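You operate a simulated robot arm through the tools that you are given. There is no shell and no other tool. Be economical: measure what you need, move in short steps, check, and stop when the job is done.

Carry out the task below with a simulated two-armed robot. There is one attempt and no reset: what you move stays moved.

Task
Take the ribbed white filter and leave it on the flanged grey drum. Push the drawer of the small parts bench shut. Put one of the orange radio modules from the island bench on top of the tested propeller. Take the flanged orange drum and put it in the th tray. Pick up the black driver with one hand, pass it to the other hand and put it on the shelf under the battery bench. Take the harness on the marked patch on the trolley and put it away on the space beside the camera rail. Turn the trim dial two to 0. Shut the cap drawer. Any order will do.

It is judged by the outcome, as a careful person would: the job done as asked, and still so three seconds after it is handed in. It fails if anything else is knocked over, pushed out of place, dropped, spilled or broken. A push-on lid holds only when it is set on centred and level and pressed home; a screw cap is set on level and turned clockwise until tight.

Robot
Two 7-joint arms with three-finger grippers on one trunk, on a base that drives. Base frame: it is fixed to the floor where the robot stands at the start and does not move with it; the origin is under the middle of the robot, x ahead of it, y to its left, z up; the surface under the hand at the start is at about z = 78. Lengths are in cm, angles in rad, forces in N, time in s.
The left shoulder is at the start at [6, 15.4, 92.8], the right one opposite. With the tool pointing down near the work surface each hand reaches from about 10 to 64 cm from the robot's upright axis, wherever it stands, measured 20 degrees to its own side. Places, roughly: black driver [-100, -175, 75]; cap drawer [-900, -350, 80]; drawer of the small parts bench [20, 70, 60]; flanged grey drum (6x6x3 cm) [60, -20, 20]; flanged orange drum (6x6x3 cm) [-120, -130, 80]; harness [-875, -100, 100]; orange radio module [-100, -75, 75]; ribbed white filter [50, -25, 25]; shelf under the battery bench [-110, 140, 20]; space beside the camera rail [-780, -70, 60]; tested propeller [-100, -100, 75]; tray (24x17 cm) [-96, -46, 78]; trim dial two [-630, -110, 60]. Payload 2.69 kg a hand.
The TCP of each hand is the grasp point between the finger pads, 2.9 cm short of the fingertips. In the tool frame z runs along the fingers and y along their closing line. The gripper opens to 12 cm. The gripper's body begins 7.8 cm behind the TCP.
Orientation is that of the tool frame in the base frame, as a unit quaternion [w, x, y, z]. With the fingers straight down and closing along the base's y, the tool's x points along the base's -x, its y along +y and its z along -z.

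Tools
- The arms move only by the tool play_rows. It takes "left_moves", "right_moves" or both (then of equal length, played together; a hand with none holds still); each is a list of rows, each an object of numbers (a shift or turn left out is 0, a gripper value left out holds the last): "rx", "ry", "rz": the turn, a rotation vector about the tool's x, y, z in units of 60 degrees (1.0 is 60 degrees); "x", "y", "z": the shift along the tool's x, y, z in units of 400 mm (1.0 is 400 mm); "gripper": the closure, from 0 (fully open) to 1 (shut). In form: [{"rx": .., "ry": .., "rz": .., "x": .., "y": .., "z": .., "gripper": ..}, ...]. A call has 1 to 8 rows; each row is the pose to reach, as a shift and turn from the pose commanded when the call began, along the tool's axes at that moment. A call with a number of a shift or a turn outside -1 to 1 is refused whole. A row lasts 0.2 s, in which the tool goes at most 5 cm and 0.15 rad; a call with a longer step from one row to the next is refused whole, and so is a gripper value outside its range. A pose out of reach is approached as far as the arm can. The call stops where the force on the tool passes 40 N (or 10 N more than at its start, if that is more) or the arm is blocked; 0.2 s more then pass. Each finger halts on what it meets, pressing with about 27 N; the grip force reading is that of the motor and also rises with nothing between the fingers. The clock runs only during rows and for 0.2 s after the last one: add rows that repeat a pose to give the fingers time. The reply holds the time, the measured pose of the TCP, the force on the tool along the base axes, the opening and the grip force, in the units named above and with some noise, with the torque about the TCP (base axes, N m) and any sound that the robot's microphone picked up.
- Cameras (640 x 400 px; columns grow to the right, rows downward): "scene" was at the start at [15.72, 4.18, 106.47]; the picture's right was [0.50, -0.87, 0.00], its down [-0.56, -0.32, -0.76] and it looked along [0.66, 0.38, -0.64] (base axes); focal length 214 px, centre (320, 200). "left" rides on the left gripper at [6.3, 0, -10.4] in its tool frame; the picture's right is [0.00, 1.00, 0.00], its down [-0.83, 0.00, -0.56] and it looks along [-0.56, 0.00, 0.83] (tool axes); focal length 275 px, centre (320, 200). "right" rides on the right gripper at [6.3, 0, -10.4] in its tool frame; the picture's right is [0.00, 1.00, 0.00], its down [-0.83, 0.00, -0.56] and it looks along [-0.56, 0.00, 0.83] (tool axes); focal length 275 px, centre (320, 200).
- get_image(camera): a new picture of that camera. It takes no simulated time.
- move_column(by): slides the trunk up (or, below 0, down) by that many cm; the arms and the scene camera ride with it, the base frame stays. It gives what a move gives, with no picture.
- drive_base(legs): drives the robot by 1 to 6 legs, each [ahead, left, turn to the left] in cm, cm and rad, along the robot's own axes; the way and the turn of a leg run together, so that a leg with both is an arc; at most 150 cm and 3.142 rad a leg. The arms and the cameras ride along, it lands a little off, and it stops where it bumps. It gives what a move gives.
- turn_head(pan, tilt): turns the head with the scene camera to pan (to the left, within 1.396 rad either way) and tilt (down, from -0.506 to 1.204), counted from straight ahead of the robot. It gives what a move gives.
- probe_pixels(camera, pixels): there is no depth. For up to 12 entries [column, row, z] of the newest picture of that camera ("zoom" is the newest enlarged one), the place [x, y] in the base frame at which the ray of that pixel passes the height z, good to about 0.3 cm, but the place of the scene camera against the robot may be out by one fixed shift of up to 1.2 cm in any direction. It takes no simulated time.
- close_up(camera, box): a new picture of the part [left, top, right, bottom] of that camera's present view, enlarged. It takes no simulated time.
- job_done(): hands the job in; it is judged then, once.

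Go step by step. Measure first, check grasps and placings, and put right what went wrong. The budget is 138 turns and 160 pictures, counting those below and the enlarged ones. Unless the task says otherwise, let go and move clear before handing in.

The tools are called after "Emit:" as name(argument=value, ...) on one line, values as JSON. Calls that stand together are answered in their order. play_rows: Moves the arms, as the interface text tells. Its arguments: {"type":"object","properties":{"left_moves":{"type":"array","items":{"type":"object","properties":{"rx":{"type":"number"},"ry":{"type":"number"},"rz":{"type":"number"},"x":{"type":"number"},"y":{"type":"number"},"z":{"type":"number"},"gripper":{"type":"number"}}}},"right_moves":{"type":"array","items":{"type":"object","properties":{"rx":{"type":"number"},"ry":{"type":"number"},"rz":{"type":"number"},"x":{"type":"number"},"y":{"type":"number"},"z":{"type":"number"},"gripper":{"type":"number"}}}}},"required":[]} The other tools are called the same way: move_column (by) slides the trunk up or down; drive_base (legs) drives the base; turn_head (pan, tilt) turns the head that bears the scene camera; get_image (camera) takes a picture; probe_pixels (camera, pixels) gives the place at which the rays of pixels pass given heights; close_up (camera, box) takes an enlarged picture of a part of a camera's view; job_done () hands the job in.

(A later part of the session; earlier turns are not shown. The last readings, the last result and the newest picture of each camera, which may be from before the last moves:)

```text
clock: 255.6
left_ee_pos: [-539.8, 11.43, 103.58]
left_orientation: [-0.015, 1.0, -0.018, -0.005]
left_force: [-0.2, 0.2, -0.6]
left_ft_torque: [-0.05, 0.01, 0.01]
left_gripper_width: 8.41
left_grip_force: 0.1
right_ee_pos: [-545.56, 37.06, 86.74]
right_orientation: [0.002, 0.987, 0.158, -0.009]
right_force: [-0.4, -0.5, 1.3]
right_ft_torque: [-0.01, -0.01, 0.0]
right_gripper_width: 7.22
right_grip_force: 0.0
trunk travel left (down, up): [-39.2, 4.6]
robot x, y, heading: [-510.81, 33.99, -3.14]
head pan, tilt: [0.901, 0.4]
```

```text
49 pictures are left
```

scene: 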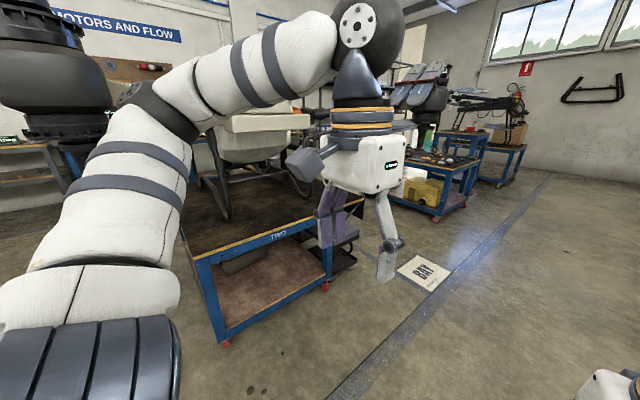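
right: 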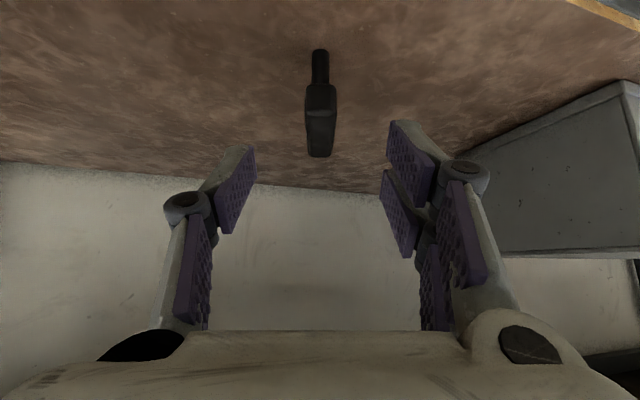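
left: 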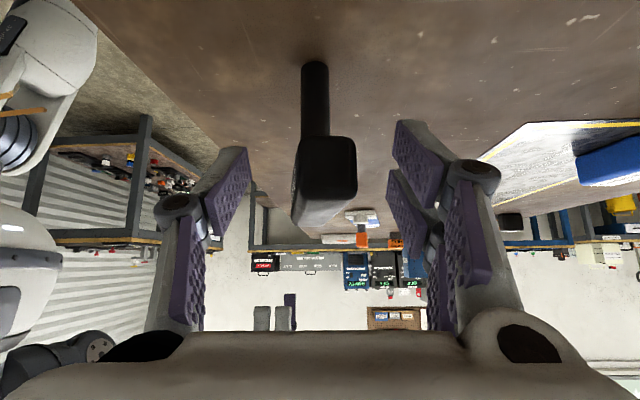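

Table TWO with its aircraft is on my left; the harness trolley and rail table are further on. Drive 110 cm further and look left for trim dial two.

Emit:
drive_base(legs=[[115, 0, 0]])

Emit:
turn_head(pan=1.396, tilt=0.35)

Emit:
get_image(camera="scene")

Emit:
turn_head(pan=0.7, tilt=0.4)

Emit:
get_image(camera="scene")

```text
clock: 261.5
left_ee_pos: [-656.09, 11.79, 103.47]
left_orientation: [-0.015, 1.0, -0.023, -0.004]
left_force: [0.1, -0.5, -0.6]
left_ft_torque: [0.01, -0.01, -0.02]
left_gripper_width: 8.39
left_grip_force: 0.0
right_ee_pos: [-661.51, 37.24, 86.75]
right_orientation: [0.002, 0.988, 0.154, -0.007]
right_force: [-0.1, 0.2, 0.3]
right_ft_torque: [0.05, 0.03, 0.01]
right_gripper_width: 7.22
right_grip_force: 0.0
trunk travel left (down, up): [-39.2, 4.6]
robot x, y, heading: [-627.01, 34.31, 3.134]
head pan, tilt: [0.901, 0.4]
```

```text
clock: 262.4
left_ee_pos: [-656.02, 11.79, 103.44]
left_orientation: [-0.015, 1.0, -0.022, -0.004]
left_force: [0.1, -0.9, 0.4]
left_ft_torque: [0.01, 0.02, 0.03]
left_gripper_width: 8.42
left_grip_force: 0.0
right_ee_pos: [-661.44, 37.23, 86.73]
right_orientation: [0.003, 0.988, 0.154, -0.008]
right_force: [0.2, 0.3, 0.6]
right_ft_torque: [0.03, 0.03, 0.0]
right_gripper_width: 7.22
right_grip_force: 0.0
trunk travel left (down, up): [-39.2, 4.6]
robot x, y, heading: [-626.92, 34.12, 3.139]
head pan, tilt: [1.396, 0.351]
```

```text
48 pictures are left
```

scene: 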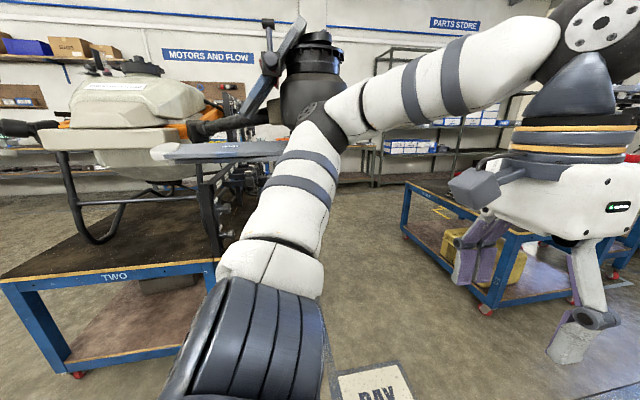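

```text
clock: 263.5
left_ee_pos: [-656.04, 11.66, 103.54]
left_orientation: [-0.015, 1.0, -0.022, -0.003]
left_force: [0.0, 0.2, -0.2]
left_ft_torque: [0.02, 0.02, 0.03]
left_gripper_width: 8.39
left_grip_force: 0.0
right_ee_pos: [-661.47, 37.2, 86.76]
right_orientation: [0.003, 0.988, 0.154, -0.008]
right_force: [-1.2, 0.2, 0.8]
right_ft_torque: [0.0, 0.0, 0.0]
right_gripper_width: 7.22
right_grip_force: 0.0
trunk travel left (down, up): [-39.2, 4.6]
robot x, y, heading: [-626.89, 34.36, 3.134]
head pan, tilt: [0.7, 0.4]
```

```text
47 pictures are left
```

scene: 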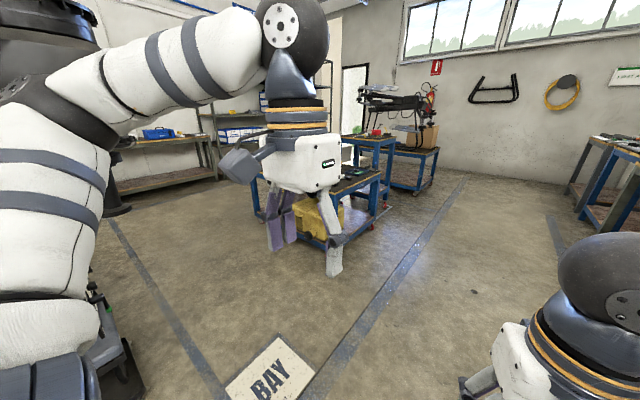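

Trim dials are probably at the near end of table TWO facing the bay. Probe the rail table legs first to plan the way in.

Emit:
probe_pixels(camera="scene", pixels=[[325, 252, 0], [388, 208, 0], [265, 218, 0], [380, 172, 60], [252, 378, 0], [130, 395, 0], [370, 224, 0]])

Emit:
close_up(camera="scene", box=[230, 80, 450, 260])

```text
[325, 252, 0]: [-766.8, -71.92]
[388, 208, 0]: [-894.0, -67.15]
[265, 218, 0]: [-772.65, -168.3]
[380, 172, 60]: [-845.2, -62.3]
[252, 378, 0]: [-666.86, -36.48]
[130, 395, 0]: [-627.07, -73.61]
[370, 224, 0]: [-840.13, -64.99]
```

```text
2.22 times, centred on (340, 170) of scene
```

zoom: 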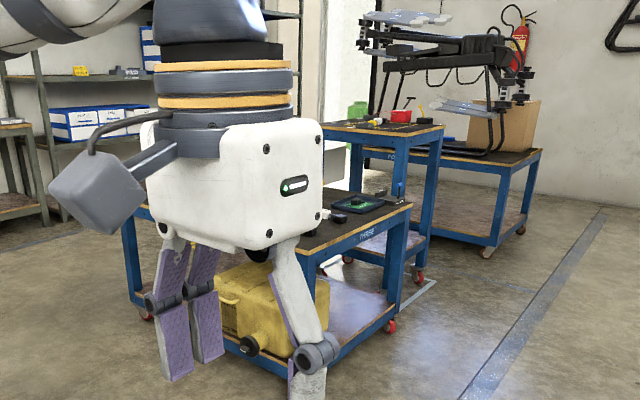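

The rail table spans x -767 to -840 with its front edge at y≈-70; the bay is free. Go into the bay and turn to face table TWO's end.

Emit:
drive_base(legs=[[63, 0, 0], [0, 120, 0], [0, 0, 1.571], [0, 0, 1.571]])

Emit:
turn_head(pan=0, tilt=0.6)

Emit:
get_image(camera="scene")

```text
clock: 283.7
left_ee_pos: [-661.09, -62.4, 103.62]
left_orientation: [0.004, 0.018, 1.0, -0.015]
left_force: [0.4, 0.3, 0.1]
left_ft_torque: [0.01, -0.01, -0.02]
left_gripper_width: 8.39
left_grip_force: 0.0
right_ee_pos: [-655.33, -87.92, 86.68]
right_orientation: [0.009, -0.158, 0.987, 0.002]
right_force: [-0.4, -0.1, -0.1]
right_ft_torque: [-0.01, 0.02, 0.03]
right_gripper_width: 7.21
right_grip_force: 0.0
trunk travel left (down, up): [-39.2, 4.6]
robot x, y, heading: [-690.14, -85.24, 0.006]
head pan, tilt: [0.7, 0.4]
```

```text
clock: 284.8
left_ee_pos: [-661.01, -62.49, 103.38]
left_orientation: [0.005, 0.018, 1.0, -0.015]
left_force: [-0.1, 0.4, -0.2]
left_ft_torque: [-0.03, -0.02, -0.02]
left_gripper_width: 8.39
left_grip_force: 0.2
right_ee_pos: [-655.26, -87.86, 86.82]
right_orientation: [0.009, -0.158, 0.987, 0.002]
right_force: [-0.2, 0.6, -0.6]
right_ft_torque: [0.0, -0.02, -0.01]
right_gripper_width: 7.2
right_grip_force: 0.0
trunk travel left (down, up): [-39.2, 4.6]
robot x, y, heading: [-689.63, -85.44, 0.004]
head pan, tilt: [0.0, 0.6]
```

```text
45 pictures are left
```

scene: 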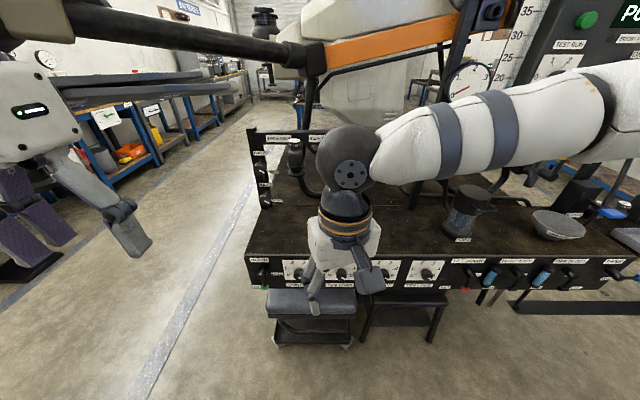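

A row of dials is on the bench's front panel around row 270. Zoom to read.

Emit:
close_up(camera="scene", box=[235, 240, 475, 310])

Emit:
probe_pixels(camera="scene", pixels=[[428, 271, 60], [392, 270, 60], [300, 270, 60], [345, 270, 60], [420, 258, 66]])

```text
2.67 times, centred on (355, 275) of scene
```

zoom: 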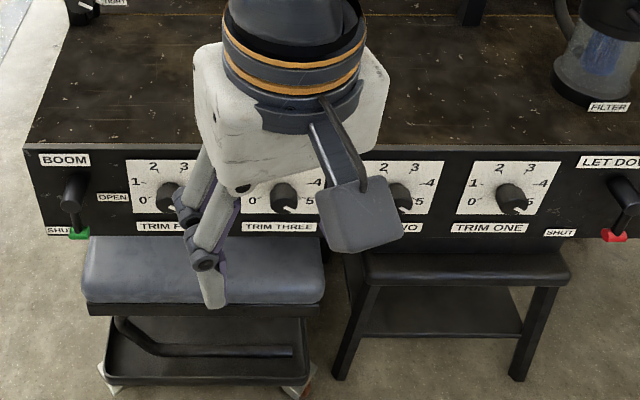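

```text
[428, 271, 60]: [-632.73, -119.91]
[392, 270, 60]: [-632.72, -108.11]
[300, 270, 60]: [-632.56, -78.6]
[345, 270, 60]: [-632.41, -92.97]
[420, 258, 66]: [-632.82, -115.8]
```

Dials from left: TRIM FOUR, THREE, TWO, ONE; TWO is near y≈-106, z≈60, panel x≈-633. Lower the trunk 20, square up the right hand and swing it horizontal to the right of centre.

Emit:
move_column(by=-20)

Emit:
play_rows(right_moves=[{"rz": 0.1, "y": -0.1, "x": 0.04}, {"rz": 0.2, "y": -0.2, "x": 0.08}, {"rz": 0.3, "y": -0.3, "x": 0.12}, {"rz": 0.3, "y": -0.4, "x": 0.16}, {"rz": 0.3, "y": -0.47, "x": 0.2}])

Emit:
play_rows(right_moves=[{"ry": -0.14, "z": 0.01}, {"ry": -0.28, "z": 0.02}, {"ry": -0.42, "z": 0.03}, {"ry": -0.56, "z": 0.04}, {"ry": -0.7, "z": 0.05}, {"ry": -0.84, "z": 0.05}, {"ry": -0.98, "z": 0.05}])

Emit:
play_rows(right_moves=[{"ry": -0.13}, {"ry": -0.26}, {"ry": -0.39}, {"ry": -0.52}])

Emit:
get_image(camera="scene")

Emit:
get_image(camera="right")

```text
clock: 287.0
left_ee_pos: [-660.99, -62.46, 83.39]
left_orientation: [0.005, 0.019, 1.0, -0.016]
left_force: [-0.3, -1.3, -0.4]
left_ft_torque: [-0.04, 0.03, 0.03]
left_gripper_width: 8.4
left_grip_force: 0.0
right_ee_pos: [-655.15, -87.96, 66.84]
right_orientation: [0.008, -0.159, 0.987, 0.002]
right_force: [0.0, 0.3, -0.4]
right_ft_torque: [0.02, -0.03, 0.0]
right_gripper_width: 7.2
right_grip_force: 0.1
trunk travel left (down, up): [-19.2, 24.6]
robot x, y, heading: [-689.73, -85.16, 0.003]
head pan, tilt: [0.0, 0.6]
```

```text
clock: 288.2
left_ee_pos: [-661.07, -62.46, 83.55]
left_orientation: [0.004, 0.019, 1.0, -0.015]
left_force: [-0.1, -0.7, -0.4]
left_ft_torque: [-0.02, 0.0, -0.01]
left_gripper_width: 8.38
left_grip_force: 0.1
right_ee_pos: [-656.96, -108.3, 66.59]
right_orientation: [0.008, -0.002, 1.0, 0.003]
right_force: [0.2, -0.2, -0.2]
right_ft_torque: [0.02, -0.01, -0.04]
right_gripper_width: 7.19
right_grip_force: 0.0
trunk travel left (down, up): [-19.2, 24.6]
robot x, y, heading: [-690.24, -85.67, 0.002]
head pan, tilt: [0.0, 0.6]
```

```text
clock: 289.8
left_ee_pos: [-661.03, -62.42, 83.49]
left_orientation: [0.005, 0.018, 1.0, -0.015]
left_force: [0.8, -0.5, 0.3]
left_ft_torque: [-0.03, 0.04, 0.0]
left_gripper_width: 8.43
left_grip_force: 0.1
right_ee_pos: [-651.29, -111.48, 52.06]
right_orientation: [0.493, 0.003, 0.87, 0.002]
right_force: [0.2, 0.9, 0.9]
right_ft_torque: [-0.06, -0.03, -0.04]
right_gripper_width: 7.25
right_grip_force: 0.5
right hand out of reach, approached as far as the arm can: row 1, 2, 3, 4, 5, 6, 7
trunk travel left (down, up): [-19.2, 24.6]
robot x, y, heading: [-689.82, -85.25, 0.008]
head pan, tilt: [0.0, 0.6]
```

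```text
clock: 290.8
left_ee_pos: [-661.04, -62.43, 83.6]
left_orientation: [0.004, 0.018, 1.0, -0.015]
left_force: [0.2, -0.7, -0.1]
left_ft_torque: [0.01, 0.01, 0.02]
left_gripper_width: 8.4
left_grip_force: 0.1
right_ee_pos: [-651.3, -111.48, 52.28]
right_orientation: [0.714, 0.002, 0.7, 0.004]
right_force: [-0.5, -0.8, -0.4]
right_ft_torque: [0.01, 0.02, 0.01]
right_gripper_width: 7.19
right_grip_force: 0.1
trunk travel left (down, up): [-19.2, 24.6]
robot x, y, heading: [-689.98, -85.34, 0.004]
head pan, tilt: [0.0, 0.6]
```

```text
43 pictures are left
```

scene: 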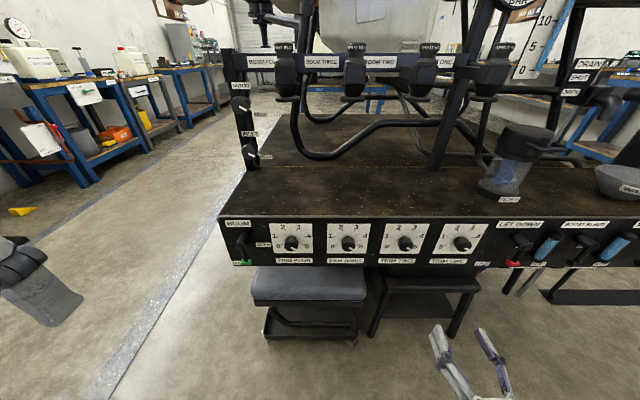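

```text
42 pictures are left
```

right: 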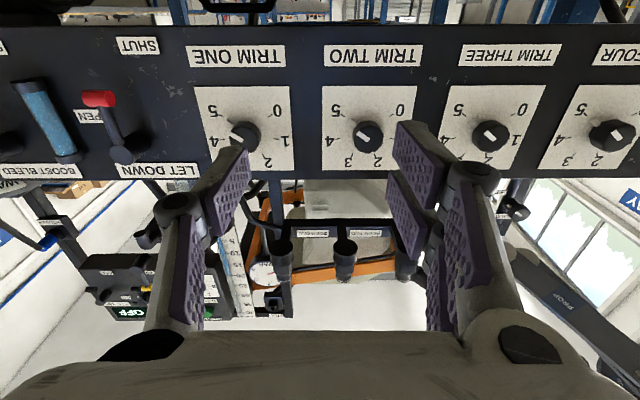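

The hand is horizontal facing the panel; TRIM TWO is at (368,138) in the (inverted) right view. Zoom both views for its pointer.

Emit:
close_up(camera="right", box=[310, 75, 430, 180])

Emit:
close_up(camera="scene", box=[365, 210, 455, 270])

Emit:
probe_pixels(camera="scene", pixels=[[404, 243, 60], [404, 243, 58], [404, 243, 62], [404, 218, 67]])

Emit:
probe_pixels(camera="right", pixels=[[367, 138, 59], [367, 138, 60], [367, 138, 61], [367, 138, 62]])

```text
3.81 times, centred on (370, 128) of right
```

zoom: 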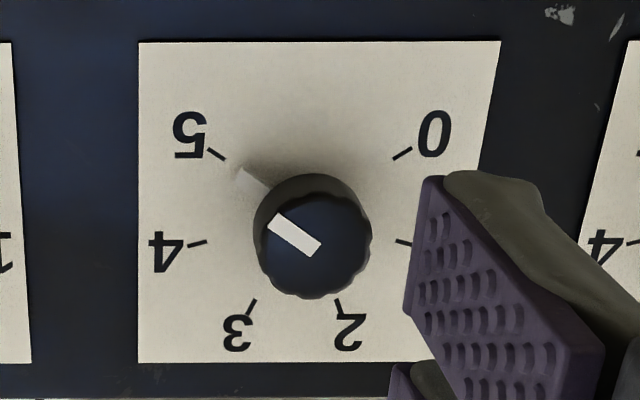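

```text
6.67 times, centred on (410, 240) of scene
```

zoom: 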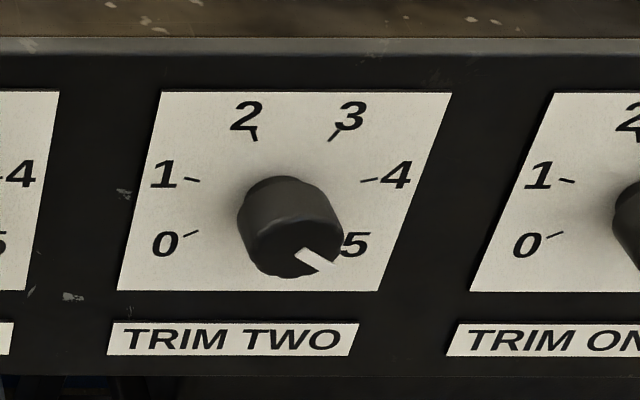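

```text
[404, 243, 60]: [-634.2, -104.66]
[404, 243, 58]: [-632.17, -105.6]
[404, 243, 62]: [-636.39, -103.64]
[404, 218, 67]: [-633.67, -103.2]
```

```text
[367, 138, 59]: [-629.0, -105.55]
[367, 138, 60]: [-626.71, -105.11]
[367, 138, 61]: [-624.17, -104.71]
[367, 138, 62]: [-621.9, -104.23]
```

TRIM TWO now points at 5; I must turn it 240° counter-clockwise to 0. Align the hand with the knob at about (-632,-106.1,57.6).

Emit:
play_rows(right_moves=[{"x": -0.066, "y": 0.066}, {"x": -0.132, "y": 0.134}, {"x": -0.132, "y": 0.134}])

Emit:
close_up(camera="right", box=[240, 20, 400, 140])

```text
clock: 291.6
left_ee_pos: [-660.87, -62.57, 83.49]
left_orientation: [0.004, 0.018, 1.0, -0.016]
left_force: [0.5, 0.1, 0.0]
left_ft_torque: [0.01, 0.0, -0.02]
left_gripper_width: 8.4
left_grip_force: 0.1
right_ee_pos: [-651.5, -106.15, 57.46]
right_orientation: [0.713, 0.001, 0.701, 0.004]
right_force: [-0.3, 0.0, -0.2]
right_ft_torque: [-0.01, 0.01, 0.01]
right_gripper_width: 7.21
right_grip_force: 0.0
trunk travel left (down, up): [-19.2, 24.6]
robot x, y, heading: [-690.11, -85.62, 0.004]
head pan, tilt: [0.0, 0.6]
```

```text
3.33 times, centred on (320, 80) of right
```

zoom: 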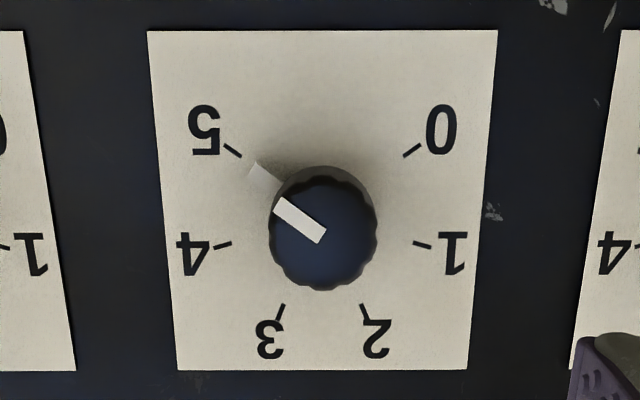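

The knob is centred at (321,89) as expected. Pre-roll +60° while advancing, then close on the knob.

Emit:
play_rows(right_moves=[{"rz": 0.14, "z": 0.04, "gripper": 0.5}, {"rz": 0.28, "z": 0.08}, {"rz": 0.42, "z": 0.12}, {"rz": 0.56, "z": 0.16}, {"rz": 0.7, "z": 0.2}, {"rz": 0.84, "z": 0.24}, {"rz": 0.98, "z": 0.27}])

Emit:
play_rows(right_moves=[{"z": 0.05}, {"z": 0.1}, {"z": 0.15}, {"z": 0.18}, {"z": 0.18, "gripper": 0.8}, {"z": 0.18, "gripper": 1}, {"z": 0.18, "gripper": 1}])

Emit:
get_image(camera="right")

```text
clock: 293.2
left_ee_pos: [-660.99, -62.45, 83.44]
left_orientation: [0.004, 0.018, 1.0, -0.014]
left_force: [0.2, 0.5, 0.5]
left_ft_torque: [0.0, -0.03, 0.02]
left_gripper_width: 8.39
left_grip_force: 0.0
right_ee_pos: [-640.72, -106.25, 57.51]
right_orientation: [0.618, 0.346, 0.611, 0.354]
right_force: [1.2, -0.1, -0.1]
right_ft_torque: [0.0, 0.01, 0.0]
right_gripper_width: 6.01
right_grip_force: 0.1
trunk travel left (down, up): [-19.2, 24.6]
robot x, y, heading: [-689.82, -85.26, 0.003]
head pan, tilt: [0.0, 0.6]
```

```text
clock: 294.8
left_ee_pos: [-660.93, -62.36, 83.32]
left_orientation: [0.004, 0.019, 1.0, -0.015]
left_force: [-0.7, 0.1, -0.5]
left_ft_torque: [0.01, -0.04, 0.0]
left_gripper_width: 8.42
left_grip_force: 0.1
right_ee_pos: [-633.52, -106.16, 57.75]
right_orientation: [0.619, 0.345, 0.61, 0.354]
right_force: [-0.3, 1.2, 0.9]
right_ft_torque: [0.0, 0.19, 0.1]
right_gripper_width: 3.29
right_grip_force: 45.1
trunk travel left (down, up): [-19.2, 24.6]
robot x, y, heading: [-689.79, -85.49, 0.005]
head pan, tilt: [0.0, 0.6]
```

```text
38 pictures are left
```

right: 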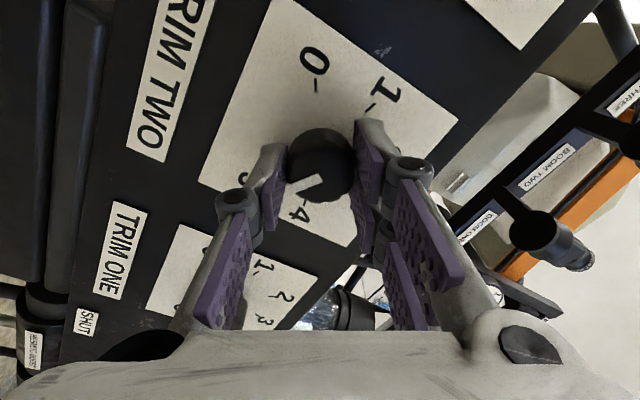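

Knob gripped (3.29 cm). Turn counter-clockwise about 118° in two calls.

Emit:
play_rows(right_moves=[{"rz": -0.14, "gripper": 1}, {"rz": -0.28}, {"rz": -0.42}, {"rz": -0.56}, {"rz": -0.7}, {"rz": -0.84}, {"rz": -0.98}])

Emit:
play_rows(right_moves=[{"rz": -0.14}, {"rz": -0.28}, {"rz": -0.42}, {"rz": -0.56}, {"rz": -0.7}, {"rz": -0.84}, {"rz": -0.98}])

Emit:
close_up(camera="scene", box=[345, 200, 465, 280])

```text
clock: 296.4
left_ee_pos: [-661.03, -62.39, 83.48]
left_orientation: [0.005, 0.018, 1.0, -0.017]
left_force: [0.0, 1.0, 0.8]
left_ft_torque: [0.0, -0.01, -0.02]
left_gripper_width: 8.39
left_grip_force: 0.0
right_ee_pos: [-633.53, -105.96, 57.91]
right_orientation: [0.713, 0.0, 0.701, 0.003]
right_force: [-4.7, 11.2, 8.0]
right_ft_torque: [0.0, 0.29, 0.2]
right_gripper_width: 3.25
right_grip_force: 44.9
trunk travel left (down, up): [-19.2, 24.6]
robot x, y, heading: [-689.93, -85.15, 0.003]
head pan, tilt: [0.0, 0.6]
```

```text
clock: 298.0
left_ee_pos: [-661.02, -62.38, 83.56]
left_orientation: [0.005, 0.018, 1.0, -0.016]
left_force: [0.7, -0.2, 0.5]
left_ft_torque: [-0.03, 0.01, 0.0]
left_gripper_width: 8.41
left_grip_force: 0.0
right_ee_pos: [-633.44, -105.82, 57.8]
right_orientation: [0.623, -0.346, 0.61, -0.346]
right_force: [-4.6, 19.5, 4.9]
right_ft_torque: [0.01, -0.41, 1.11]
right_gripper_width: 3.26
right_grip_force: 45.0
trunk travel left (down, up): [-19.2, 24.6]
robot x, y, heading: [-690.22, -85.1, 0.007]
head pan, tilt: [0.0, 0.6]
```

```text
5.00 times, centred on (405, 240) of scene
```

zoom: 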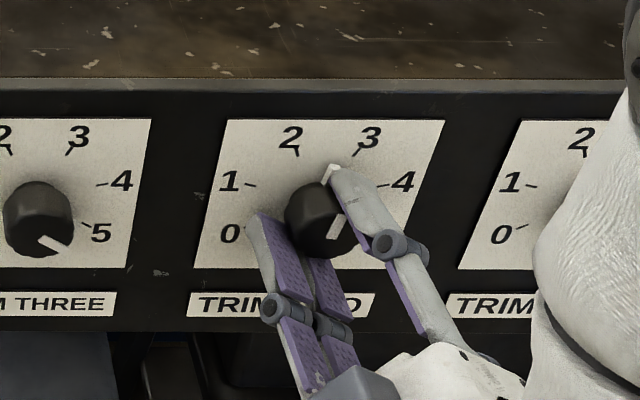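

The knob turned to about 2.6. Try continuing the same grip another 59°.

Emit:
play_rows(right_moves=[{"rz": -0.14, "y": -0.003}, {"rz": -0.28, "y": -0.003}, {"rz": -0.42, "y": -0.003}, {"rz": -0.56, "y": -0.003}, {"rz": -0.7, "y": -0.003}, {"rz": -0.84, "y": -0.003}, {"rz": -0.98, "y": -0.003}])

Emit:
close_up(camera="scene", box=[345, 200, 465, 280])

```text
clock: 299.6
left_ee_pos: [-660.97, -62.22, 83.38]
left_orientation: [0.005, 0.018, 1.0, -0.016]
left_force: [0.6, -0.6, 0.0]
left_ft_torque: [0.0, 0.01, -0.02]
left_gripper_width: 8.39
left_grip_force: 0.1
right_ee_pos: [-633.45, -105.93, 57.78]
right_orientation: [-0.374, 0.601, -0.364, 0.605]
right_force: [-1.8, 37.9, -3.6]
right_ft_torque: [0.02, 0.38, 1.26]
right_gripper_width: 3.23
right_grip_force: 44.5
trunk travel left (down, up): [-19.2, 24.6]
robot x, y, heading: [-690.23, -84.94, 0.007]
head pan, tilt: [0.0, 0.6]
```

```text
5.00 times, centred on (405, 240) of scene
```

zoom: 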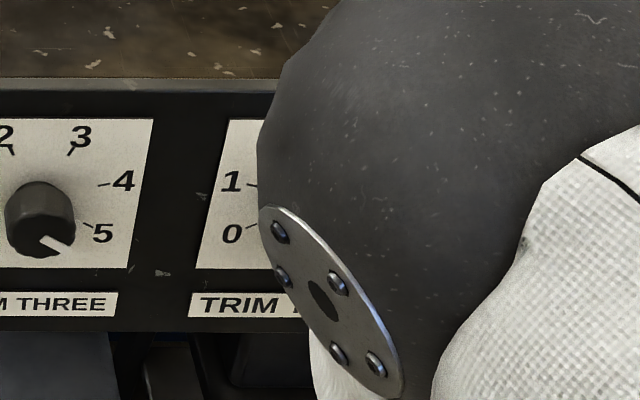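

Force reached 38 N sideways, so I'll release, back off and see where the pointer is.

Emit:
play_rows(right_moves=[{"gripper": 0.5}, {"gripper": 0.5}, {"z": -0.08}, {"z": -0.16}, {"z": -0.2}])

Emit:
get_image(camera="right")

```text
clock: 300.8
left_ee_pos: [-660.92, -62.48, 83.46]
left_orientation: [0.003, 0.018, 1.0, -0.015]
left_force: [-0.4, 0.0, -0.7]
left_ft_torque: [-0.04, 0.01, -0.01]
left_gripper_width: 8.41
left_grip_force: 0.1
right_ee_pos: [-641.62, -106.33, 57.81]
right_orientation: [-0.371, 0.599, -0.365, 0.608]
right_force: [0.5, -0.1, -0.4]
right_ft_torque: [0.01, 0.0, 0.01]
right_gripper_width: 6.0
right_grip_force: 0.0
trunk travel left (down, up): [-19.2, 24.6]
robot x, y, heading: [-689.57, -85.28, 0.003]
head pan, tilt: [0.0, 0.6]
```

```text
35 pictures are left
```

right: 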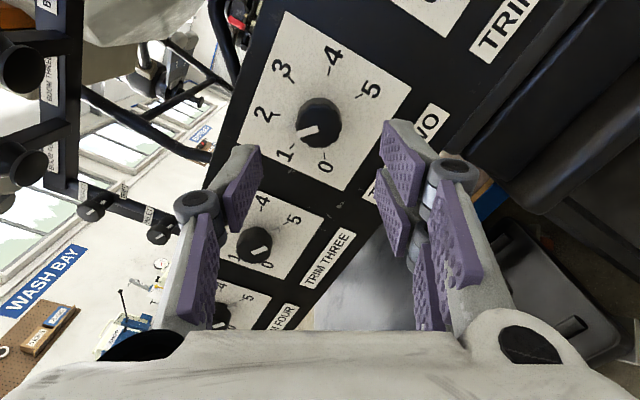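

Pointer is now at about 1.2, 63° short of 0. Rewind the wrist 59°, shift 0.4 cm to the knob's true centre, and grip again.

Emit:
play_rows(right_moves=[{"rz": 0.14, "x": -0.009, "y": -0.0046}, {"rz": 0.28, "x": -0.009, "y": -0.0046}, {"rz": 0.42, "x": -0.009, "y": -0.0046}, {"rz": 0.56, "x": -0.009, "y": -0.0046}, {"rz": 0.7, "x": -0.009, "y": -0.0046}, {"rz": 0.84, "x": -0.009, "y": -0.0046}, {"rz": 0.98, "x": -0.009, "y": -0.0046}])

Emit:
play_rows(right_moves=[{"z": 0.07}, {"z": 0.14}, {"z": 0.203}, {"z": 0.203, "gripper": 0.8}, {"z": 0.203, "gripper": 1}, {"z": 0.203, "gripper": 1}])

Emit:
play_rows(right_moves=[{"rz": -0.14}, {"rz": -0.28}, {"rz": -0.42}, {"rz": -0.56}, {"rz": -0.7}, {"rz": -0.84}, {"rz": -0.98}, {"rz": -1.0}])

```text
clock: 302.4
left_ee_pos: [-660.96, -62.44, 83.58]
left_orientation: [0.005, 0.019, 1.0, -0.015]
left_force: [0.2, 0.5, -0.4]
left_ft_torque: [-0.01, 0.0, 0.0]
left_gripper_width: 8.4
left_grip_force: 0.0
right_ee_pos: [-641.34, -105.84, 57.79]
right_orientation: [0.623, -0.343, 0.612, -0.346]
right_force: [-0.4, 0.3, -1.0]
right_ft_torque: [-0.02, 0.0, 0.0]
right_gripper_width: 6.0
right_grip_force: 0.0
trunk travel left (down, up): [-19.2, 24.6]
robot x, y, heading: [-689.38, -85.28, 0.002]
head pan, tilt: [0.0, 0.6]
```

```text
clock: 303.8
left_ee_pos: [-660.91, -62.48, 83.37]
left_orientation: [0.004, 0.017, 1.0, -0.014]
left_force: [0.7, -0.2, 0.2]
left_ft_torque: [-0.01, 0.0, 0.0]
left_gripper_width: 8.39
left_grip_force: 0.0
right_ee_pos: [-633.35, -105.93, 57.87]
right_orientation: [0.622, -0.342, 0.613, -0.347]
right_force: [-4.0, 1.4, -7.2]
right_ft_torque: [0.0, 0.24, 0.07]
right_gripper_width: 3.27
right_grip_force: 44.5
trunk travel left (down, up): [-19.2, 24.6]
robot x, y, heading: [-689.83, -85.5, 0.002]
head pan, tilt: [0.0, 0.6]
```

```text
clock: 305.6
left_ee_pos: [-660.95, -62.32, 83.44]
left_orientation: [0.004, 0.018, 1.0, -0.015]
left_force: [0.4, -0.1, 0.0]
left_ft_torque: [-0.01, 0.0, -0.02]
left_gripper_width: 8.4
left_grip_force: 0.0
right_ee_pos: [-633.32, -105.87, 57.76]
right_orientation: [-0.364, 0.604, -0.359, 0.611]
right_force: [-3.5, 23.8, -18.3]
right_ft_torque: [0.02, 0.33, 0.44]
right_gripper_width: 3.27
right_grip_force: 44.7
trunk travel left (down, up): [-19.2, 24.6]
robot x, y, heading: [-689.59, -84.87, 0.004]
head pan, tilt: [0.0, 0.6]
```

Release and check the pointer.

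Emit:
play_rows(right_moves=[{"gripper": 0.5}, {"gripper": 0.5}, {"z": -0.08}, {"z": -0.16}, {"z": -0.2}])

Emit:
close_up(camera="right", box=[230, 20, 430, 200])

```text
clock: 306.8
left_ee_pos: [-660.97, -62.48, 83.5]
left_orientation: [0.005, 0.018, 1.0, -0.015]
left_force: [0.4, -0.2, 0.4]
left_ft_torque: [0.0, 0.02, 0.02]
left_gripper_width: 8.38
left_grip_force: 0.0
right_ee_pos: [-641.43, -105.97, 57.76]
right_orientation: [-0.366, 0.602, -0.359, 0.612]
right_force: [-0.3, -1.2, 0.5]
right_ft_torque: [-0.01, -0.03, -0.04]
right_gripper_width: 6.0
right_grip_force: 0.0
trunk travel left (down, up): [-19.2, 24.6]
robot x, y, heading: [-690.32, -85.22, 0.004]
head pan, tilt: [0.0, 0.6]
```

```text
2.22 times, centred on (330, 110) of right
```

zoom: 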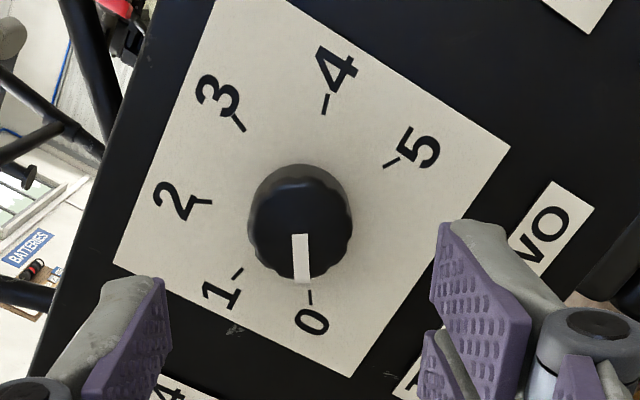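

The pointer lines up with the 0 tick. Now withdraw, unwind the wrist, bring the hand back to tool-down, raise the trunk and head for the trolley side of the rail table.

Emit:
play_rows(right_moves=[{"rz": 0.14, "z": -0.08}, {"rz": 0.28, "z": -0.16}, {"rz": 0.42, "z": -0.24}, {"rz": 0.56, "z": -0.3}, {"rz": 0.7, "z": -0.3}, {"rz": 0.84, "z": -0.3}, {"rz": 0.98, "z": -0.3}])

Emit:
play_rows(right_moves=[{"rz": 0.14}, {"rz": 0.28}, {"rz": 0.42}, {"rz": 0.56}, {"rz": 0.7}, {"rz": 0.84}, {"rz": 0.96}])

Emit:
play_rows(right_moves=[{"ry": 0.14, "x": -0.05}, {"ry": 0.28, "x": -0.1}, {"ry": 0.42, "x": -0.15}, {"ry": 0.56, "x": -0.2}, {"ry": 0.7, "x": -0.25}, {"ry": 0.84, "x": -0.25}, {"ry": 0.98, "x": -0.25}])

Emit:
play_rows(right_moves=[{"ry": 0.14}, {"ry": 0.28}, {"ry": 0.42}, {"ry": 0.52}])

Emit:
move_column(by=24)

Emit:
drive_base(legs=[[0, 105, 0], [0, 0, -1.571], [0, -150, 0], [0, -20, 0]])

Emit:
turn_head(pan=0, tilt=0.45)

Emit:
get_image(camera="scene")

```text
clock: 308.4
left_ee_pos: [-660.95, -62.56, 83.47]
left_orientation: [0.004, 0.018, 1.0, -0.015]
left_force: [-0.5, -1.5, -0.3]
left_ft_torque: [0.04, 0.04, 0.02]
left_gripper_width: 8.4
left_grip_force: 0.1
right_ee_pos: [-643.31, -114.68, 54.61]
right_orientation: [0.616, -0.351, 0.608, -0.357]
right_force: [0.1, -0.2, 0.0]
right_ft_torque: [0.0, 0.01, 0.08]
right_gripper_width: 5.96
right_grip_force: 0.0
right hand out of reach, approached as far as the arm can: row 1, 2, 3, 4, 5, 6, 7
trunk travel left (down, up): [-19.2, 24.6]
robot x, y, heading: [-689.55, -85.38, 0.004]
head pan, tilt: [0.0, 0.6]
```

```text
clock: 310.0
left_ee_pos: [-660.97, -62.49, 83.52]
left_orientation: [0.004, 0.018, 1.0, -0.015]
left_force: [0.5, -0.4, 0.4]
left_ft_torque: [0.01, 0.0, 0.02]
left_gripper_width: 8.4
left_grip_force: 0.0
right_ee_pos: [-643.4, -114.8, 54.52]
right_orientation: [0.712, -0.012, 0.702, -0.011]
right_force: [-0.2, 0.7, 0.0]
right_ft_torque: [0.02, -0.01, 0.02]
right_gripper_width: 6.03
right_grip_force: 0.1
trunk travel left (down, up): [-19.2, 24.6]
robot x, y, heading: [-690.09, -85.35, 0.001]
head pan, tilt: [0.0, 0.6]
```

```text
clock: 311.6
left_ee_pos: [-661.07, -62.47, 83.49]
left_orientation: [0.004, 0.019, 1.0, -0.015]
left_force: [-0.1, 0.7, -0.1]
left_ft_torque: [-0.01, 0.02, -0.01]
left_gripper_width: 8.41
left_grip_force: 0.1
right_ee_pos: [-642.84, -116.96, 62.21]
right_orientation: [0.275, -0.006, 0.961, -0.016]
right_force: [-0.3, -0.5, -0.4]
right_ft_torque: [0.03, 0.01, -0.01]
right_gripper_width: 6.0
right_grip_force: 0.1
right hand out of reach, approached as far as the arm can: row 4, 5, 6, 7
trunk travel left (down, up): [-19.2, 24.6]
robot x, y, heading: [-689.91, -85.55, 0.004]
head pan, tilt: [0.0, 0.6]
```

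```text
clock: 312.6
left_ee_pos: [-660.89, -62.54, 83.43]
left_orientation: [0.005, 0.018, 1.0, -0.014]
left_force: [1.2, -1.1, 0.4]
left_ft_torque: [-0.01, 0.02, -0.01]
left_gripper_width: 8.4
left_grip_force: 0.1
right_ee_pos: [-642.88, -116.97, 62.28]
right_orientation: [0.007, -0.001, 1.0, -0.019]
right_force: [0.5, 0.3, 0.3]
right_ft_torque: [-0.03, 0.0, 0.01]
right_gripper_width: 6.01
right_grip_force: 0.0
right hand out of reach, approached as far as the arm can: row 1
trunk travel left (down, up): [-19.2, 24.6]
robot x, y, heading: [-689.81, -84.96, 0.002]
head pan, tilt: [0.0, 0.6]
```

```text
clock: 315.1
left_ee_pos: [-660.8, -62.42, 107.45]
left_orientation: [0.004, 0.018, 1.0, -0.016]
left_force: [0.1, -0.9, -0.3]
left_ft_torque: [-0.04, -0.01, 0.01]
left_gripper_width: 8.41
left_grip_force: 0.1
right_ee_pos: [-642.93, -116.92, 86.03]
right_orientation: [0.007, -0.001, 1.0, -0.018]
right_force: [0.5, 0.6, -0.2]
right_ft_torque: [-0.01, 0.04, 0.01]
right_gripper_width: 6.0
right_grip_force: 0.0
trunk travel left (down, up): [-43.2, 0.6]
robot x, y, heading: [-690.23, -85.47, 0.006]
head pan, tilt: [0.0, 0.6]
```

```text
clock: 320.4
left_ee_pos: [-661.51, 3.83, 107.62]
left_orientation: [0.005, 0.024, 1.0, -0.014]
left_force: [0.4, 0.2, -0.4]
left_ft_torque: [0.02, 0.03, -0.01]
left_gripper_width: 8.39
left_grip_force: 0.0
right_ee_pos: [-644.69, -51.89, 86.09]
right_orientation: [0.007, 0.023, 1.0, -0.014]
right_force: [0.0, -0.3, 0.1]
right_ft_torque: [0.0, 0.01, 0.0]
right_gripper_width: 5.99
right_grip_force: 0.0
trunk travel left (down, up): [-43.2, 0.6]
robot x, y, heading: [-690.6, -17.87, -0.005]
head pan, tilt: [0.0, 0.6]
stopped in leg 1: the robot was blocked; the commanded pose is now the measured one
```

```text
clock: 321.1
left_ee_pos: [-661.71, 3.78, 107.78]
left_orientation: [0.006, 0.023, 1.0, -0.013]
left_force: [0.0, 0.1, -0.3]
left_ft_torque: [-0.05, -0.01, 0.01]
left_gripper_width: 8.39
left_grip_force: 0.1
right_ee_pos: [-644.54, -51.9, 86.14]
right_orientation: [0.008, 0.019, 1.0, -0.013]
right_force: [-0.2, 0.2, -0.4]
right_ft_torque: [0.03, -0.02, 0.0]
right_gripper_width: 6.0
right_grip_force: 0.1
trunk travel left (down, up): [-43.2, 0.6]
robot x, y, heading: [-690.43, -18.47, -0.002]
head pan, tilt: [0.0, 0.45]
```

```text
33 pictures are left
```

scene: 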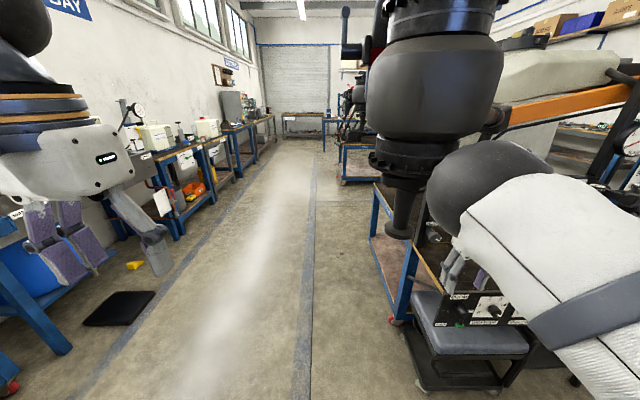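

The right arm met the aircraft's motor pod, so it stopped. Back away, then continue to the aisle and turn to face the rail table and trolley.

Emit:
drive_base(legs=[[-38, 0, 0], [0, 55, 0], [0, 0, -1.571], [0, -75, 0]])

Emit:
get_image(camera="scene")

```text
clock: 337.4
left_ee_pos: [-781.18, 8.28, 107.45]
left_orientation: [-0.007, 0.721, 0.692, -0.014]
left_force: [1.1, 0.9, 0.1]
left_ft_torque: [-0.01, -0.02, 0.03]
left_gripper_width: 8.37
left_grip_force: 0.2
right_ee_pos: [-836.78, -8.95, 86.04]
right_orientation: [-0.007, 0.718, 0.695, -0.015]
right_force: [-0.4, 0.1, 0.1]
right_ft_torque: [0.02, 0.01, -0.01]
right_gripper_width: 6.0
right_grip_force: 0.0
trunk travel left (down, up): [-43.2, 0.6]
robot x, y, heading: [-803.88, 37.4, -1.568]
head pan, tilt: [0.0, 0.45]
```

```text
32 pictures are left
```

scene: 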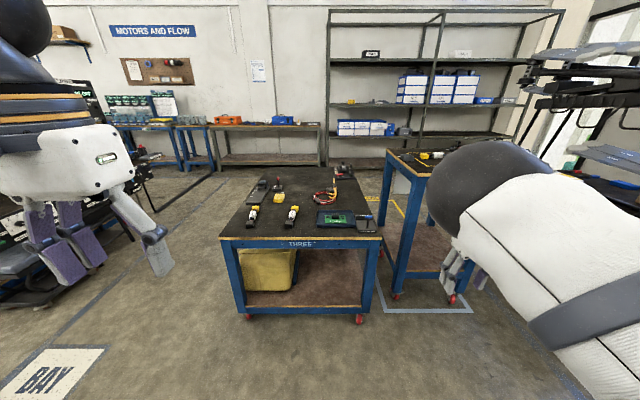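

Bench THREE and the tall trolley are ahead. Zoom on both tops.

Emit:
close_up(camera="scene", box=[210, 160, 400, 260])

Emit:
close_up(camera="scene", box=[370, 130, 530, 210])

Emit:
probe_pixels(camera="scene", pixels=[[222, 238, 60], [380, 236, 60], [325, 196, 60], [400, 155, 95], [430, 160, 95], [418, 177, 95], [300, 240, 60], [335, 220, 60]])

```text
3.37 times, centred on (305, 210) of scene
```

zoom: 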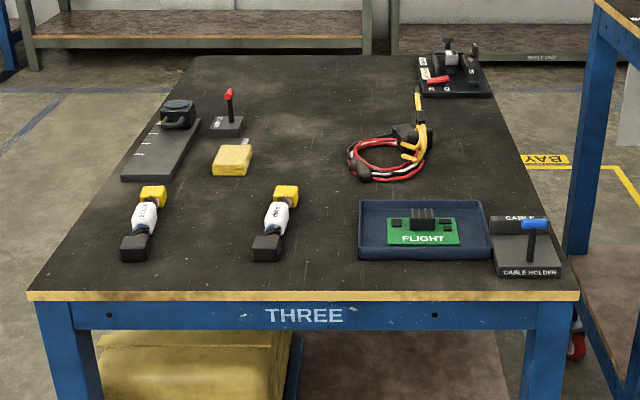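

```text
4.00 times, centred on (450, 170) of scene
```

zoom: 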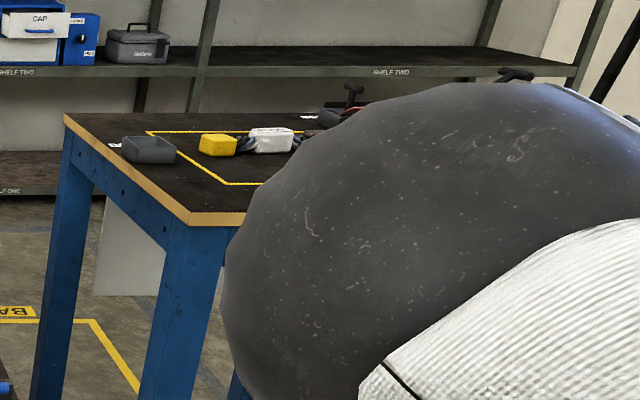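

```text
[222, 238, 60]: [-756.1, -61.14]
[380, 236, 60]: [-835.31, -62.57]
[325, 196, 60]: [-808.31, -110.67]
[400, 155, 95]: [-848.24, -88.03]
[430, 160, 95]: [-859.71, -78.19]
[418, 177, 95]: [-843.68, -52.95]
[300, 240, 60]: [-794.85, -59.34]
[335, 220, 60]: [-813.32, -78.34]
```

The harness lies inside a yellow-outlined patch on the tall trolley (top z≈95). Raise the right hand to clear it and move in front of the trolley.

Emit:
play_rows(right_moves=[{"z": -0.1, "x": 0.04, "gripper": 0.2}, {"z": -0.2, "x": 0.08}, {"z": -0.3, "x": 0.12}, {"z": -0.4, "x": 0.16}, {"z": -0.5, "x": 0.2}, {"z": -0.58, "x": 0.24}])

Emit:
drive_base(legs=[[0, -65, 0], [32, 0, 0]])

Emit:
turn_head(pan=0, tilt=0.6)

Emit:
get_image(camera="scene")

```text
clock: 338.8
left_ee_pos: [-781.17, 8.39, 107.48]
left_orientation: [-0.006, 0.721, 0.692, -0.014]
left_force: [0.3, 0.0, 1.0]
left_ft_torque: [-0.03, 0.01, 0.04]
left_gripper_width: 8.43
left_grip_force: 0.0
right_ee_pos: [-835.74, 0.94, 109.32]
right_orientation: [-0.007, 0.719, 0.695, -0.015]
right_force: [0.2, -0.4, 0.9]
right_ft_torque: [-0.02, 0.02, 0.02]
right_gripper_width: 9.6
right_grip_force: 0.0
trunk travel left (down, up): [-43.2, 0.6]
robot x, y, heading: [-804.18, 37.66, -1.57]
head pan, tilt: [0.0, 0.45]
```

```text
clock: 346.1
left_ee_pos: [-846.8, -23.75, 107.52]
left_orientation: [-0.007, 0.721, 0.692, -0.014]
left_force: [0.6, -0.1, -0.4]
left_ft_torque: [-0.02, -0.01, 0.0]
left_gripper_width: 8.4
left_grip_force: 0.1
right_ee_pos: [-901.47, -31.2, 109.23]
right_orientation: [-0.007, 0.719, 0.695, -0.016]
right_force: [0.3, 0.0, -0.2]
right_ft_torque: [0.03, -0.04, 0.01]
right_gripper_width: 9.61
right_grip_force: 0.1
trunk travel left (down, up): [-43.2, 0.6]
robot x, y, heading: [-869.52, 5.45, -1.57]
head pan, tilt: [0.0, 0.45]
```

```text
clock: 346.8
left_ee_pos: [-846.94, -23.74, 107.56]
left_orientation: [-0.008, 0.721, 0.692, -0.014]
left_force: [-0.3, 0.4, 0.9]
left_ft_torque: [0.02, 0.03, 0.01]
left_gripper_width: 8.39
left_grip_force: 0.0
right_ee_pos: [-901.37, -31.13, 109.35]
right_orientation: [-0.007, 0.719, 0.695, -0.015]
right_force: [0.6, -0.2, 0.1]
right_ft_torque: [0.02, 0.03, -0.01]
right_gripper_width: 9.61
right_grip_force: 0.0
trunk travel left (down, up): [-43.2, 0.6]
robot x, y, heading: [-869.75, 5.07, -1.572]
head pan, tilt: [0.0, 0.6]
```

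```text
29 pictures are left
```

scene: 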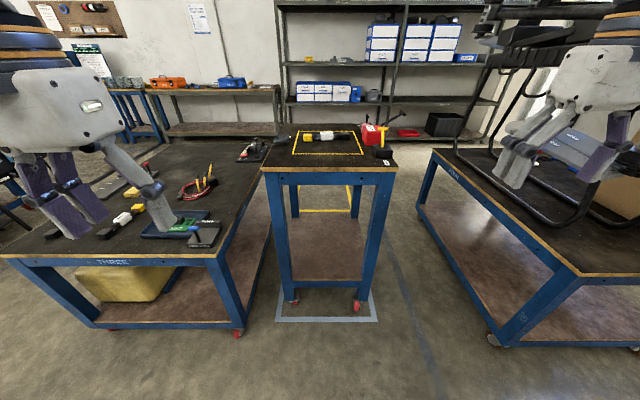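

Zoom on the trolley top.

Emit:
close_up(camera="scene", box=[255, 115, 405, 175])

Emit:
probe_pixels(camera="scene", pixels=[[305, 137, 97], [345, 135, 97], [325, 137, 97], [263, 168, 95], [397, 167, 95], [293, 153, 95], [362, 152, 95]])

```text
4.27 times, centred on (330, 145) of scene
```

zoom: 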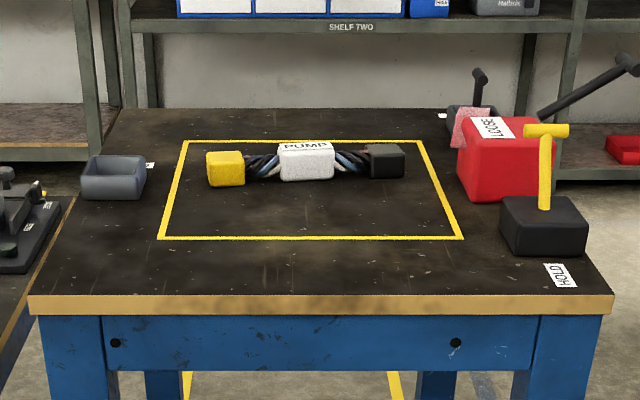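

```text
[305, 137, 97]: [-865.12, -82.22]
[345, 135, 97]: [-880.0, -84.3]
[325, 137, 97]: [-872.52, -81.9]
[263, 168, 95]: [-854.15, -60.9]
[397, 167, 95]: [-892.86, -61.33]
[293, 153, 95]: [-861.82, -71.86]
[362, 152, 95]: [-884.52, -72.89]
```

The PUMP harness lies on the patch: yellow block, white box, black block, along x, centre about (-872.5,-82). I'll grip the white box front-to-back: yaw the right hand 90°, moving it inwards and up clear of the standing hammer, then drive closer.

Emit:
play_rows(right_moves=[{"y": 0.1, "z": -0.03, "rz": -0.13}, {"y": 0.2, "z": -0.06, "rz": -0.26}, {"y": 0.3, "z": -0.09, "rz": -0.39}, {"y": 0.4, "z": -0.12, "rz": -0.52}, {"y": 0.48, "z": -0.12, "rz": -0.65}, {"y": 0.48, "z": -0.12, "rz": -0.78}, {"y": 0.48, "z": -0.12, "rz": -0.9}])

Emit:
play_rows(right_moves=[{"rz": -0.13}, {"rz": -0.26}, {"rz": -0.39}, {"rz": -0.52}, {"rz": -0.6}])

Emit:
drive_base(legs=[[0, 8, 0], [36, 0, 0]])

Emit:
get_image(camera="right")

Emit:
get_image(camera="scene")

```text
clock: 348.4
left_ee_pos: [-846.87, -23.74, 107.41]
left_orientation: [-0.009, 0.722, 0.692, -0.014]
left_force: [-0.7, -0.2, -0.1]
left_ft_torque: [-0.02, -0.02, -0.01]
left_gripper_width: 8.41
left_grip_force: 0.0
right_ee_pos: [-882.42, -33.97, 113.18]
right_orientation: [-0.009, 0.326, 0.945, 0.001]
right_force: [0.4, -0.5, -1.1]
right_ft_torque: [-0.02, 0.0, 0.07]
right_gripper_width: 9.58
right_grip_force: 0.1
right hand out of reach, approached as far as the arm can: row 3, 4, 5, 6, 7
trunk travel left (down, up): [-43.2, 0.6]
robot x, y, heading: [-869.73, 5.35, -1.574]
head pan, tilt: [0.0, 0.6]
```

```text
clock: 349.6
left_ee_pos: [-846.77, -23.79, 107.42]
left_orientation: [-0.008, 0.721, 0.692, -0.013]
left_force: [-0.4, 0.0, 0.7]
left_ft_torque: [-0.03, 0.0, 0.01]
left_gripper_width: 8.38
left_grip_force: 0.0
right_ee_pos: [-882.32, -33.92, 113.25]
right_orientation: [-0.009, 0.018, 1.0, 0.003]
right_force: [-0.1, -0.2, 0.6]
right_ft_torque: [0.02, -0.03, 0.0]
right_gripper_width: 9.62
right_grip_force: 0.2
trunk travel left (down, up): [-43.2, 0.6]
robot x, y, heading: [-869.47, 5.36, -1.574]
head pan, tilt: [0.0, 0.6]
```

```text
clock: 352.8
left_ee_pos: [-839.04, -59.69, 107.57]
left_orientation: [-0.007, 0.723, 0.691, -0.013]
left_force: [-0.7, 0.1, 0.8]
left_ft_torque: [0.01, 0.01, 0.0]
left_gripper_width: 8.4
left_grip_force: 0.2
right_ee_pos: [-874.58, -69.71, 113.19]
right_orientation: [-0.012, 0.019, 1.0, 0.003]
right_force: [-0.1, 0.6, 0.4]
right_ft_torque: [0.0, 0.01, -0.02]
right_gripper_width: 9.59
right_grip_force: 0.0
trunk travel left (down, up): [-43.2, 0.6]
robot x, y, heading: [-861.62, -30.69, -1.573]
head pan, tilt: [0.0, 0.6]
```

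```text
27 pictures are left
```

right: 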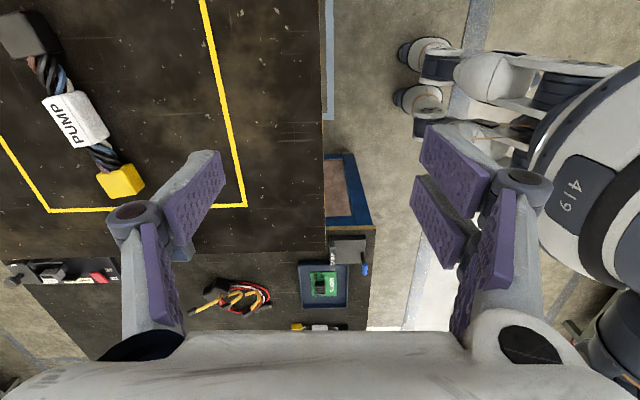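

```text
26 pictures are left
```

scene: 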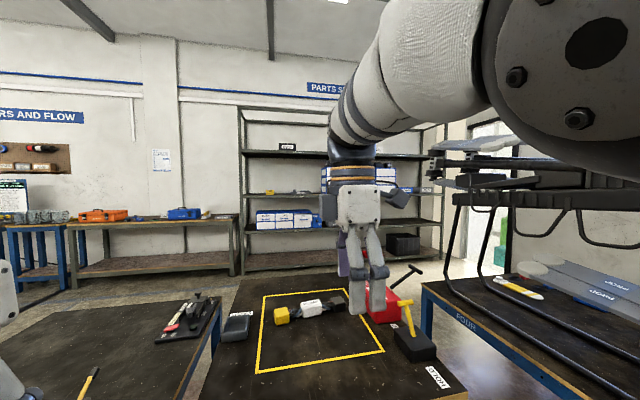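

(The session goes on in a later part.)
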